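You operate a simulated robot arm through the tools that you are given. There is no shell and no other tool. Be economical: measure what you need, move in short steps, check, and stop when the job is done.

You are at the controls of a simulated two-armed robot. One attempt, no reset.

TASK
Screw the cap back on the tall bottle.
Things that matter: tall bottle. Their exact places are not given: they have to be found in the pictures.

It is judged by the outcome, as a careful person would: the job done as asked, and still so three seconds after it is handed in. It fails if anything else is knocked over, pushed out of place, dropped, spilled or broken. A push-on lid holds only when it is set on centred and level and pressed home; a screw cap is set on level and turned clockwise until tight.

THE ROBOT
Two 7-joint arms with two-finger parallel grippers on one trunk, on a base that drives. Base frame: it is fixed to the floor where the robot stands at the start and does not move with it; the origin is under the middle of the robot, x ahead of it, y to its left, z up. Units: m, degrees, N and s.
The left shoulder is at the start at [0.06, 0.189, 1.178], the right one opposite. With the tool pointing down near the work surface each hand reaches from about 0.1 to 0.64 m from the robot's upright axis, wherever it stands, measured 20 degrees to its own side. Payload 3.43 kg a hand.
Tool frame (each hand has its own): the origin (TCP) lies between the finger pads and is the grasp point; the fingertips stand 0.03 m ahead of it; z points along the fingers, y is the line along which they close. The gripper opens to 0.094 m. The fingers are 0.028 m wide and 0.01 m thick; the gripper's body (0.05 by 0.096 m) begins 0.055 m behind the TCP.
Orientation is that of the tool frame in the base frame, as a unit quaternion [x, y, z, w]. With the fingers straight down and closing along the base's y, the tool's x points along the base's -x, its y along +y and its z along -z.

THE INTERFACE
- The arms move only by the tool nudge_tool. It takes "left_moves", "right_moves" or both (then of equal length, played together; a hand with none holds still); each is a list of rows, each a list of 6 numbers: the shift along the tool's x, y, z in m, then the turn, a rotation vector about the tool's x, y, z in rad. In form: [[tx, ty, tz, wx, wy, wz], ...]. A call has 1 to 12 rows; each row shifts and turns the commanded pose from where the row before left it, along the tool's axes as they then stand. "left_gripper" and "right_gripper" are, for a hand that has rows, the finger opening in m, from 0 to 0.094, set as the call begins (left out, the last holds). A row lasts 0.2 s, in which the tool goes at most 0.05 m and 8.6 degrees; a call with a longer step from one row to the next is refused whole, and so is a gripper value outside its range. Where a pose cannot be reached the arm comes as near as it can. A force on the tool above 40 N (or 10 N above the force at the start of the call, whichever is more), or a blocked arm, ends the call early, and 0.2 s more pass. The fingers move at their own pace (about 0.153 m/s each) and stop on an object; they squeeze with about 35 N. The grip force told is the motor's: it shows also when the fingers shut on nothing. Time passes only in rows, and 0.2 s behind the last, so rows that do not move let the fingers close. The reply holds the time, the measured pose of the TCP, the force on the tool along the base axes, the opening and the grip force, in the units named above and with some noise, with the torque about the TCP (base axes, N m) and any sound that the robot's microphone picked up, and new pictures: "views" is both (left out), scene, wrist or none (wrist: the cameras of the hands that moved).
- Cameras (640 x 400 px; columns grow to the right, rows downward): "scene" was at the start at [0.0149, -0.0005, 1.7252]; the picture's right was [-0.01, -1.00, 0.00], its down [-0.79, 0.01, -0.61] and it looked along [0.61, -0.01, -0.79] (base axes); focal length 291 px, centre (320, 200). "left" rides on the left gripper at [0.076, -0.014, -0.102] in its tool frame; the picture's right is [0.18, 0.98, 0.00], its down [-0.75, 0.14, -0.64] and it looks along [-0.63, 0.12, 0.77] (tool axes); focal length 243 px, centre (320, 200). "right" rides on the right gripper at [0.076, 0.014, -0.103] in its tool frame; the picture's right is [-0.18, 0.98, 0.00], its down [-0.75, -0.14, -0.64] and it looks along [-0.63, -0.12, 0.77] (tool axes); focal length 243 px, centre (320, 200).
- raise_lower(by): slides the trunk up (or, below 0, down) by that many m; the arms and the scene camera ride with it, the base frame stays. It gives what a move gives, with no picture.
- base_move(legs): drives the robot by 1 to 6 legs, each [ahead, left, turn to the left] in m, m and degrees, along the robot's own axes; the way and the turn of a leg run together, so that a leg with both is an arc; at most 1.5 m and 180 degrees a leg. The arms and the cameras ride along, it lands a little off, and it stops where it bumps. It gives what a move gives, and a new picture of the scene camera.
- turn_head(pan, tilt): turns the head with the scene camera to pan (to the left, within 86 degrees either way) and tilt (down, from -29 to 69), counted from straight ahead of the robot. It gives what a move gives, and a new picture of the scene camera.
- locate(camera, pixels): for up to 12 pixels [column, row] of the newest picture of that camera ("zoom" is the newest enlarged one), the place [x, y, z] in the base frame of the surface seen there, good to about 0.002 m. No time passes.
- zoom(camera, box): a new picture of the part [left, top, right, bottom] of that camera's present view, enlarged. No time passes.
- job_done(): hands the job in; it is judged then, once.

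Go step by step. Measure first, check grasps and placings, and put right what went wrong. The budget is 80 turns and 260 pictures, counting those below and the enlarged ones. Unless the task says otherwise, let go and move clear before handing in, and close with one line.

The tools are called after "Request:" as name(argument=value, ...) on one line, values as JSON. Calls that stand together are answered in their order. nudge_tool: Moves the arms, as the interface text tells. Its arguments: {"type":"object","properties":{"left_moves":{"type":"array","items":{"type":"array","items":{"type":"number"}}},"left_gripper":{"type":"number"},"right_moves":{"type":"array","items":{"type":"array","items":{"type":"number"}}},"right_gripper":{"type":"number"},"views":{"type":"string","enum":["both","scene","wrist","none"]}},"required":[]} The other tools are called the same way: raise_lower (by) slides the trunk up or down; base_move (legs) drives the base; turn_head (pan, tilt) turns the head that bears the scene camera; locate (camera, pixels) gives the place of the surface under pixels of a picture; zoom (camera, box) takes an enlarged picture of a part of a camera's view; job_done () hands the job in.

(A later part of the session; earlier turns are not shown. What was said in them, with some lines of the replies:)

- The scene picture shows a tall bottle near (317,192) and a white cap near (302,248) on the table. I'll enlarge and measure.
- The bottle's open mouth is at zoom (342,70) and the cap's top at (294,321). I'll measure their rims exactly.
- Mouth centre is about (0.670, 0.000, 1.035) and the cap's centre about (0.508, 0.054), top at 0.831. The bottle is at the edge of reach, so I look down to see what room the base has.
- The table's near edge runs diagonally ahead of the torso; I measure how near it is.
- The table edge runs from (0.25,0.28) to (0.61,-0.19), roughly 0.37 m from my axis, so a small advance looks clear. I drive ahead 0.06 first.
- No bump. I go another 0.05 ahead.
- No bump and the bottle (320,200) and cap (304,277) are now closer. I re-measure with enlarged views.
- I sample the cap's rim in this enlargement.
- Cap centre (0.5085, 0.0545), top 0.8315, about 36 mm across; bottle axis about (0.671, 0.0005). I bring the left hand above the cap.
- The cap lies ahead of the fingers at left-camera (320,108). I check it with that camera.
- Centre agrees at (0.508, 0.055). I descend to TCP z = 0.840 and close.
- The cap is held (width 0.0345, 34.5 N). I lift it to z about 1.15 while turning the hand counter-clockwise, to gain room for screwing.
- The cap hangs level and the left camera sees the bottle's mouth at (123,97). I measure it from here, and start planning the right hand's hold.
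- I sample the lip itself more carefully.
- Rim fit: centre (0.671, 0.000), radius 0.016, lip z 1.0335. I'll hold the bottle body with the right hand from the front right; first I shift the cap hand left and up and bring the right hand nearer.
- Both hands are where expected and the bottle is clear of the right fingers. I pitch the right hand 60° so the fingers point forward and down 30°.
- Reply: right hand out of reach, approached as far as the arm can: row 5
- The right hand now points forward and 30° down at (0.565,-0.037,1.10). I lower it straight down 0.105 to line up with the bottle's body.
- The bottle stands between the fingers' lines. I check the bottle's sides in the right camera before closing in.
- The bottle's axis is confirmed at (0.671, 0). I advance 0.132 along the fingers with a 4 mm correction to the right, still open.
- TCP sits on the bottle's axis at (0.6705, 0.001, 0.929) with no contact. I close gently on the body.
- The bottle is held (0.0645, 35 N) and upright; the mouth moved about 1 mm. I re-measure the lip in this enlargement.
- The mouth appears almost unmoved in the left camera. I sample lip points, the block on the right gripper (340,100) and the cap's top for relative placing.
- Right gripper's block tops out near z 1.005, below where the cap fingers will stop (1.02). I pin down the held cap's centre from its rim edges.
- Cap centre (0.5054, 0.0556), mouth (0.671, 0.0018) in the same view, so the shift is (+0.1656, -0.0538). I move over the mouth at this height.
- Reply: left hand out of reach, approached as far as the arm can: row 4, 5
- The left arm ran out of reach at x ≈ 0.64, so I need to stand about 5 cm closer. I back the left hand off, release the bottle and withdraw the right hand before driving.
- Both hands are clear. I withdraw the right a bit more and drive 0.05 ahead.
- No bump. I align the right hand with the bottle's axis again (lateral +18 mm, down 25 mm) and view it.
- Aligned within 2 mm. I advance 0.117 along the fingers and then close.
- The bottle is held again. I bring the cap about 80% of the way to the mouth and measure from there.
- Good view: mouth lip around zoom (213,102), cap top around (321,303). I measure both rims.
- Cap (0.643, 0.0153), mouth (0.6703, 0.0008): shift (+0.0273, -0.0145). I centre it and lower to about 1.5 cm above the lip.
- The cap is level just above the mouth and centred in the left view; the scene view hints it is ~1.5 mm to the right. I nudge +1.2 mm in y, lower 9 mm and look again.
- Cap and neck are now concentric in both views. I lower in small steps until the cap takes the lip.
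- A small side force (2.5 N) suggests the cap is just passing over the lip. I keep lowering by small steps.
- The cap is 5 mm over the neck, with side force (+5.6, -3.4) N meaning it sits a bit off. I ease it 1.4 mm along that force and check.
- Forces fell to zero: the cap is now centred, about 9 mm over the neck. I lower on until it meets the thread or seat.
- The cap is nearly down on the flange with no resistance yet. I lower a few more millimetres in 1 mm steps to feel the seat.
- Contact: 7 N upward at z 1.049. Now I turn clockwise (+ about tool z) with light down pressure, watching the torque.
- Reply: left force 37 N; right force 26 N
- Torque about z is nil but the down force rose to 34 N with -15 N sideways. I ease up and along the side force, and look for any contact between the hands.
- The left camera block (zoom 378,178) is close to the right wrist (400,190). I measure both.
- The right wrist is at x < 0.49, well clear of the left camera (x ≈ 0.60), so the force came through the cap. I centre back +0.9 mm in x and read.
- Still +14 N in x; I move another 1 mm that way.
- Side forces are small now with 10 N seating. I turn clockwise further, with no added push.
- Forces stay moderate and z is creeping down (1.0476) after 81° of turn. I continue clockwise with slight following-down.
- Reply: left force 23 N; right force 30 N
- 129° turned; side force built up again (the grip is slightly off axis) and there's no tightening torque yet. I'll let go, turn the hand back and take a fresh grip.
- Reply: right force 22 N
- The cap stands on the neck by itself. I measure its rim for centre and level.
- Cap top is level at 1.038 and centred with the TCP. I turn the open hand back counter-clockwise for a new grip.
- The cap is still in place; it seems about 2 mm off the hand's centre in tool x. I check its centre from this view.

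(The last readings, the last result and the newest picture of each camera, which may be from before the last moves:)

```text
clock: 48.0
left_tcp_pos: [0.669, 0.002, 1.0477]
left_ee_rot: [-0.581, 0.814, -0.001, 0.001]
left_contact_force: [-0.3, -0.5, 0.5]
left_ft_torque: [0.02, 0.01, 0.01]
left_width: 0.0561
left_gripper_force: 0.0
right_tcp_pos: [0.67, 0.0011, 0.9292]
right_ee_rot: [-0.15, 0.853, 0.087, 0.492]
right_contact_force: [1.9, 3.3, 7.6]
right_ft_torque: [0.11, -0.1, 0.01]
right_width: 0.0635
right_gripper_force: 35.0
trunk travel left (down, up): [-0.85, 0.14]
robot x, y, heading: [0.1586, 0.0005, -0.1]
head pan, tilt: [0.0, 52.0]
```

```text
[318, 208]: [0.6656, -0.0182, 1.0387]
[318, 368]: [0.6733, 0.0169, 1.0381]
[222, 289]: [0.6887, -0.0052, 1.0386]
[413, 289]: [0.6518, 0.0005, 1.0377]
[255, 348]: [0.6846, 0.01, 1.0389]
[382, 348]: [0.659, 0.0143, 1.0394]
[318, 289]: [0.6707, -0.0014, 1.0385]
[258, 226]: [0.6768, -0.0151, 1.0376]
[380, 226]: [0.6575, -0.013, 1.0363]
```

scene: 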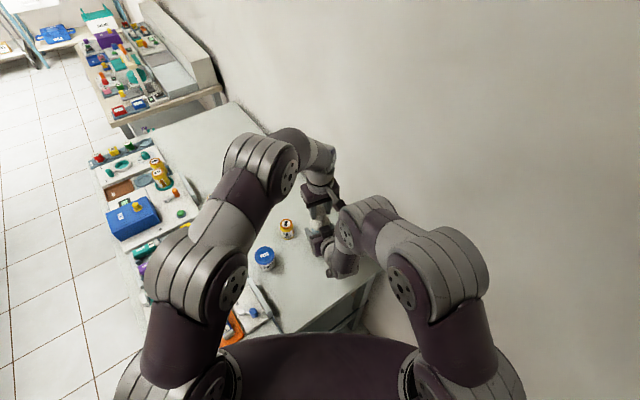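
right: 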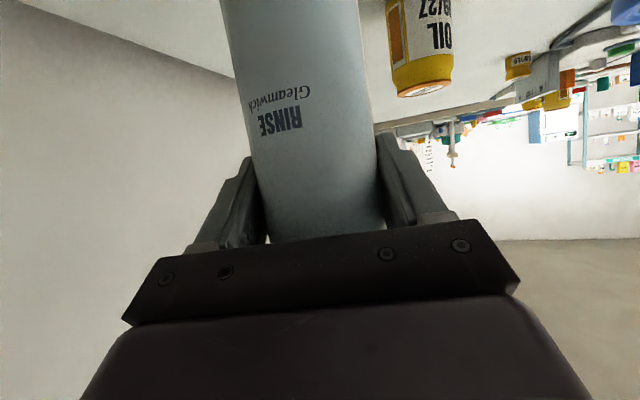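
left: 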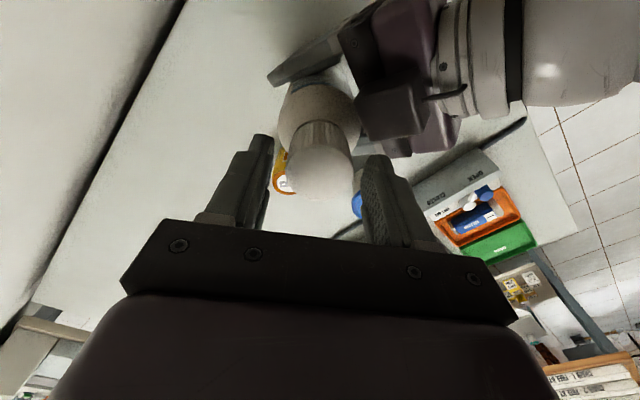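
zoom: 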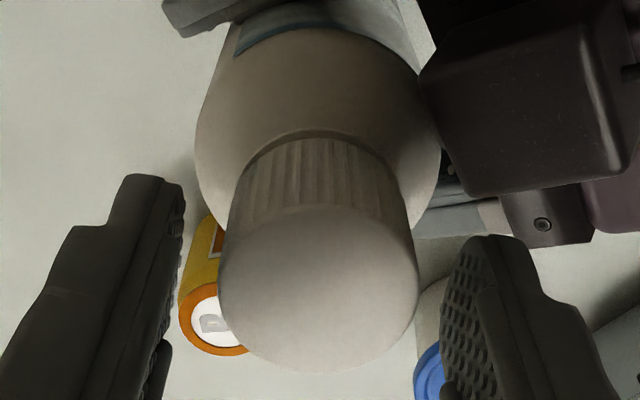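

Centre (0.670, -0.001) versus TCP y 0.002: I shift 2.2 mm in tool x and regrip.

Request:
nudge_tool(left_moves=[[0.0022, -0.0008, 0, 0, 0, 0], [0, 0, 0, 0, 0, 0]], views="none")

Request:
nudge_tool(left_moves=[[0, 0, 0, 0, 0, 0], [0, 0, 0, 0, 0, 0], [0, 0, 0, 0, 0, 0]], left_gripper=0.02, views="none")

```text
clock: 48.6
left_tcp_pos: [0.6719, 0.0008, 1.0462]
left_ee_rot: [-0.581, 0.814, -0.001, 0.001]
left_contact_force: [-0.4, 0.1, 0.2]
left_ft_torque: [-0.01, -0.02, -0.01]
left_width: 0.0558
left_gripper_force: 0.1
right_tcp_pos: [0.671, 0.0007, 0.9304]
right_ee_rot: [-0.151, 0.852, 0.087, 0.493]
right_contact_force: [2.3, 1.9, 6.3]
right_ft_torque: [0.09, -0.06, 0.0]
right_width: 0.0639
right_gripper_force: 34.6
trunk travel left (down, up): [-0.85, 0.14]
robot x, y, heading: [0.1618, -0.0003, -0.2]
head pan, tilt: [0.0, 52.0]
```

```text
clock: 49.4
left_tcp_pos: [0.6706, -0.0001, 1.0464]
left_ee_rot: [-0.581, 0.814, 0.0, 0.0]
left_contact_force: [-1.1, -0.2, -0.2]
left_ft_torque: [-0.03, -0.04, -0.03]
left_width: 0.035
left_gripper_force: 34.5
right_tcp_pos: [0.6704, 0.0008, 0.9309]
right_ee_rot: [-0.151, 0.852, 0.087, 0.493]
right_contact_force: [2.5, 2.5, 6.7]
right_ft_torque: [0.14, 0.14, -0.01]
right_width: 0.0639
right_gripper_force: 34.8
trunk travel left (down, up): [-0.85, 0.14]
robot x, y, heading: [0.1595, -0.002, -0.0]
head pan, tilt: [0.0, 52.0]
```

Clean grip with almost no side force. I press half a millimetre and turn clockwise through 12 rows.

Request:
nudge_tool(left_moves=[[0, 0, 0.0005, 0, 0, 0], [0, 0, 0, 0, 0, 0.14], [0, 0, 0, 0, 0, 0.14], [0, 0, 0, 0, 0, 0.14], [0, 0, 0, 0, 0, 0.14], [0, 0, 0, 0, 0, 0.14], [0, 0, 0, 0, 0, 0.14], [0, 0, 0, 0, 0, 0]], views="none")

Request:
nudge_tool(left_moves=[[0, 0, 0, 0, 0, 0.14], [0, 0, 0, 0, 0, 0.14], [0, 0, 0, 0, 0, 0.14], [0, 0, 0, 0, 0, 0.14], [0, 0, 0, 0, 0, 0.14], [0, 0, 0, 0, 0, 0.14], [0, 0, 0, 0, 0, 0]], views="wrist")

```text
clock: 51.2
left_tcp_pos: [0.6696, -0.0015, 1.0474]
left_ee_rot: [-0.198, 0.98, 0.0, 0.001]
left_contact_force: [-0.1, 3.4, -1.8]
left_ft_torque: [0.13, 0.04, -0.03]
left_width: 0.0351
left_gripper_force: 34.9
right_tcp_pos: [0.671, -0.0001, 0.9316]
right_ee_rot: [-0.151, 0.853, 0.088, 0.493]
right_contact_force: [0.0, -2.6, 7.5]
right_ft_torque: [0.18, -0.1, -0.01]
right_width: 0.0638
right_gripper_force: 35.2
trunk travel left (down, up): [-0.85, 0.14]
robot x, y, heading: [0.1575, -0.0002, -0.2]
head pan, tilt: [0.0, 52.0]
```

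```text
clock: 52.8
left_tcp_pos: [0.6706, 0.0006, 1.0456]
left_ee_rot: [0.22, 0.976, 0.0, 0.0]
left_contact_force: [1.3, 4.1, -0.7]
left_ft_torque: [0.21, -0.04, 0.7]
left_width: 0.0352
left_gripper_force: 34.2
right_tcp_pos: [0.6699, 0.0016, 0.9304]
right_ee_rot: [-0.15, 0.853, 0.087, 0.492]
right_contact_force: [-0.5, -4.0, 7.8]
right_ft_torque: [0.32, -0.1, -0.72]
right_width: 0.0636
right_gripper_force: 35.4
trunk travel left (down, up): [-0.85, 0.14]
robot x, y, heading: [0.1602, -0.0009, -0.0]
head pan, tilt: [0.0, 52.0]
```

left: 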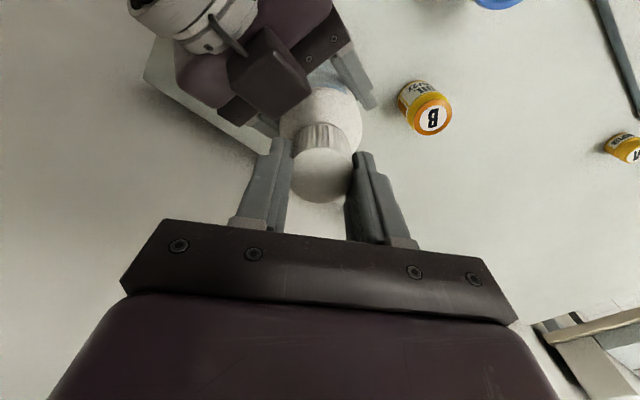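

The torque about z has jumped to 0.7 N m: the cap is tightening. I turn a little more to be sure it's tight.

Request:
nudge_tool(left_moves=[[0, 0, 0, 0, 0, 0.07], [0, 0, 0, 0, 0, 0.07], [0, 0, 0, 0, 0, 0.07], [0, 0, 0, 0, 0, 0]], views="scene")

```text
clock: 53.8
left_tcp_pos: [0.6708, 0.0001, 1.0474]
left_ee_rot: [0.32, 0.947, 0.0, 0.0]
left_contact_force: [2.1, 5.8, -4.7]
left_ft_torque: [0.27, -0.04, 0.44]
left_width: 0.0353
left_gripper_force: 34.5
right_tcp_pos: [0.6709, 0.0015, 0.9305]
right_ee_rot: [-0.151, 0.853, 0.087, 0.492]
right_contact_force: [-1.1, -5.7, 9.2]
right_ft_torque: [0.36, -0.05, -0.5]
right_width: 0.064
right_gripper_force: 35.1
trunk travel left (down, up): [-0.85, 0.14]
robot x, y, heading: [0.1546, 0.0004, -0.1]
head pan, tilt: [0.0, 52.0]
```

scene: 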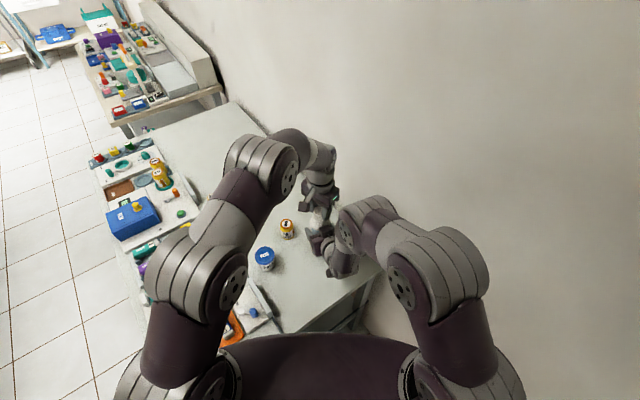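

The torque peaked at 0.7 and slipped to 0.44, so it is tight. I test by pulling gently upward 2 mm.

Request:
nudge_tool(left_moves=[[0, 0, -0.001, 0, 0, 0], [0, 0, -0.0005, 0, 0, 0], [0, 0, 0, 0, 0, 0]], views="none")

```text
clock: 54.6
left_tcp_pos: [0.6714, -0.0005, 1.0468]
left_ee_rot: [0.32, 0.947, 0.0, -0.001]
left_contact_force: [9.1, 7.8, -19.1]
left_ft_torque: [0.24, -0.46, 0.13]
left_width: 0.0352
left_gripper_force: 34.8
right_tcp_pos: [0.6712, 0.001, 0.9294]
right_ee_rot: [-0.15, 0.853, 0.086, 0.493]
right_contact_force: [-9.0, -7.8, 16.6]
right_ft_torque: [0.61, -0.57, -0.14]
right_width: 0.0639
right_gripper_force: 34.8
trunk travel left (down, up): [-0.85, 0.14]
robot x, y, heading: [0.1571, -0.0019, 0.0]
head pan, tilt: [0.0, 52.0]
```

It holds against a 19 N pull. I go back down and give a final clockwise twist for tightness.

Request:
nudge_tool(left_moves=[[0, 0, 0.0015, 0, 0, 0], [0, 0, 0, 0, 0, 0.1], [0, 0, 0, 0, 0, 0.1], [0, 0, 0, 0, 0, 0.1], [0, 0, 0, 0, 0, 0]], views="wrist")

```text
clock: 55.8
left_tcp_pos: [0.6716, -0.0004, 1.0457]
left_ee_rot: [0.458, 0.889, -0.001, 0.001]
left_contact_force: [-1.2, -3.3, 0.4]
left_ft_torque: [-0.01, -0.11, 0.59]
left_width: 0.0346
left_gripper_force: 34.9
right_tcp_pos: [0.6714, 0.002, 0.9289]
right_ee_rot: [-0.151, 0.853, 0.087, 0.493]
right_contact_force: [2.5, 5.8, 2.4]
right_ft_torque: [-0.5, 0.2, -0.62]
right_width: 0.0639
right_gripper_force: 34.6
trunk travel left (down, up): [-0.85, 0.14]
robot x, y, heading: [0.1601, -0.0008, -0.1]
head pan, tilt: [0.0, 52.0]
```

left: 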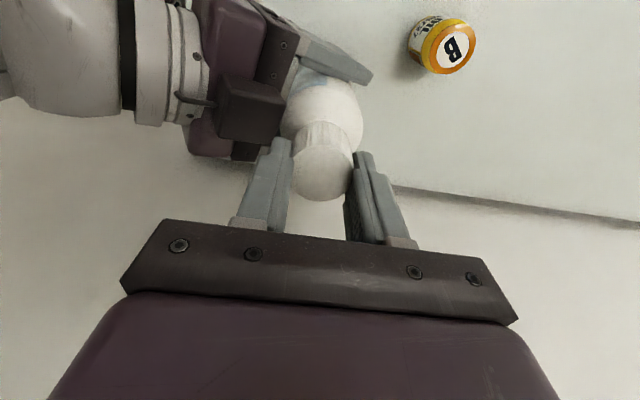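

Torque rises to 0.6 and slips again: tight. I open the left hand and lift it straight up, the right still holding the bottle.

Request:
nudge_tool(left_moves=[[0, 0, 0, 0, 0, 0], [0, 0, 0, 0, 0, 0], [0, 0, -0.03, 0, 0, 0], [0, 0, -0.04, 0, 0, 0], [0, 0, -0.04, 0, 0, 0], [0, 0, 0, 0, 0, 0]], left_gripper=0.065, views="wrist")

Request:
zoom(camera="scene", box=[280, 170, 376, 250])

```text
clock: 57.2
left_tcp_pos: [0.6687, 0.0011, 1.1514]
left_ee_rot: [0.456, 0.89, 0.001, 0.001]
left_contact_force: [-0.1, 1.0, 0.8]
left_ft_torque: [0.0, 0.01, -0.03]
left_width: 0.0649
left_gripper_force: 0.1
left hand out of reach, approached as far as the arm can: row 5
right_tcp_pos: [0.6702, 0.0006, 0.9307]
right_ee_rot: [-0.15, 0.853, 0.086, 0.492]
right_contact_force: [-1.3, 0.9, 3.4]
right_ft_torque: [-0.07, 0.31, -0.01]
right_width: 0.064
right_gripper_force: 34.9
trunk travel left (down, up): [-0.85, 0.14]
robot x, y, heading: [0.158, -0.0009, 0.1]
head pan, tilt: [0.0, 52.0]
```

left: 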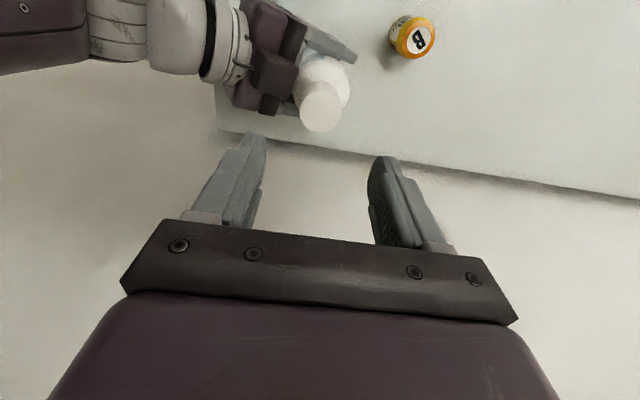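

```text
5.00 times, centred on (328, 210) of scene
```

zoom: 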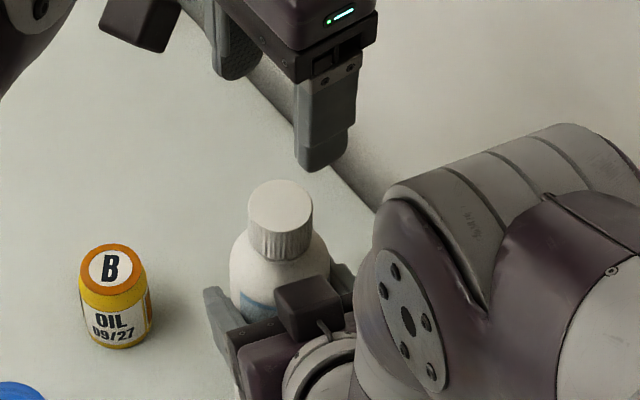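

The cap sits level on the bottle. Now I move the left hand away to the left, release the bottle and withdraw the right hand along its approach.

Request:
nudge_tool(left_moves=[[0.039, -0.003, 0, 0, 0, 0], [0.039, -0.003, 0, 0, 0, 0], [0.039, -0.003, 0, 0, 0, 0], [0, 0, 0, 0, 0, 0], [0, 0, 0, 0, 0, 0], [0, 0, 0, 0, 0, 0], [0, 0, 0, 0, 0, 0], [0, 0, 0, 0, 0, 0], [0, 0, 0, 0, 0, 0]], right_moves=[[0, 0, 0, 0, 0, 0], [0, 0, 0, 0, 0, 0], [0, 0, 0, 0, 0, 0], [0, 0, -0.02, 0, 0, 0], [0, 0, -0.03, 0, 0, 0], [0, 0, -0.03, 0, 0, 0], [0, 0, -0.03, 0, 0, 0], [0, 0, -0.03, 0, 0, 0], [0, 0, 0, 0, 0, 0]], right_gripper=0.094, views="both")

Request:
zoom(camera="scene", box=[250, 170, 378, 270])

```text
clock: 59.2
left_tcp_pos: [0.5914, 0.0932, 1.1533]
left_ee_rot: [0.456, 0.89, -0.001, 0.0]
left_contact_force: [0.3, -0.2, -0.6]
left_ft_torque: [-0.01, 0.02, -0.02]
left_width: 0.065
left_gripper_force: 0.1
right_tcp_pos: [0.5575, -0.0402, 0.9991]
right_ee_rot: [-0.15, 0.853, 0.086, 0.492]
right_contact_force: [0.5, 0.3, -0.7]
right_ft_torque: [0.02, -0.01, 0.0]
right_width: 0.094
right_gripper_force: 0.1
trunk travel left (down, up): [-0.85, 0.14]
robot x, y, heading: [0.1566, 0.0009, -0.2]
head pan, tilt: [0.0, 52.0]
```

scene: 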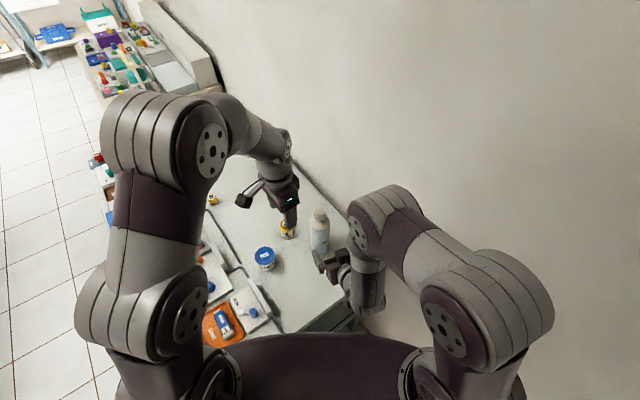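
right: 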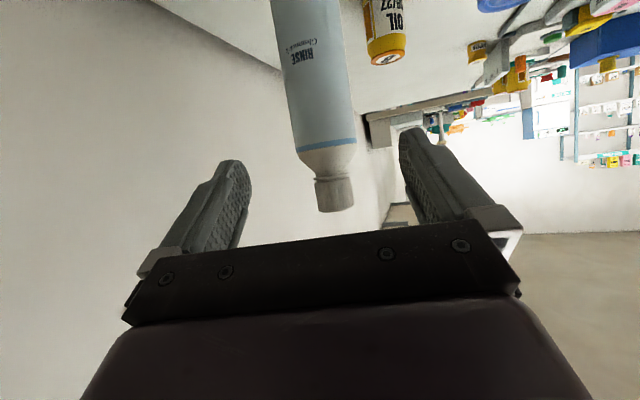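
left: 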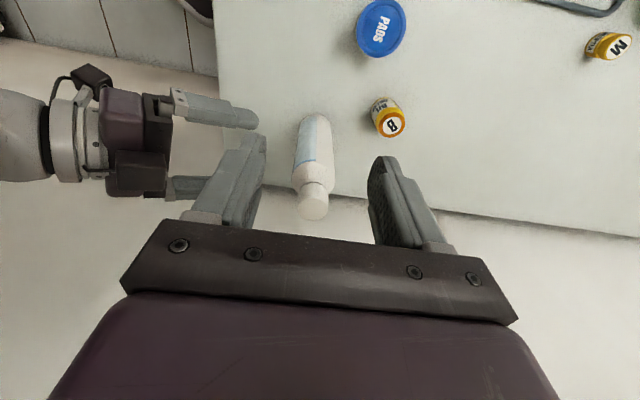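

```text
4.00 times, centred on (314, 220) of scene
```

zoom: 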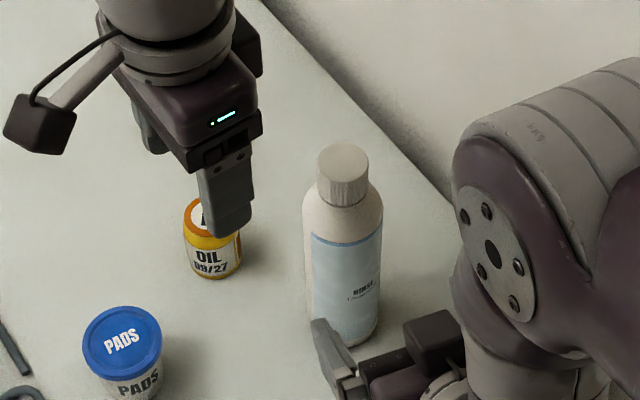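

The bottle stands upright with its cap on level and tight, both hands are clear, and the neighbouring items are undisturbed. I hand in.

Request:
job_done()

```text
The job is handed in.
```

The cap is screwed back on the tall bottle: it tightened to about 0.7 N·m and held against a 19 N upward pull. The bottle is upright where it stood, both hands are clear, and nothing else was moved.
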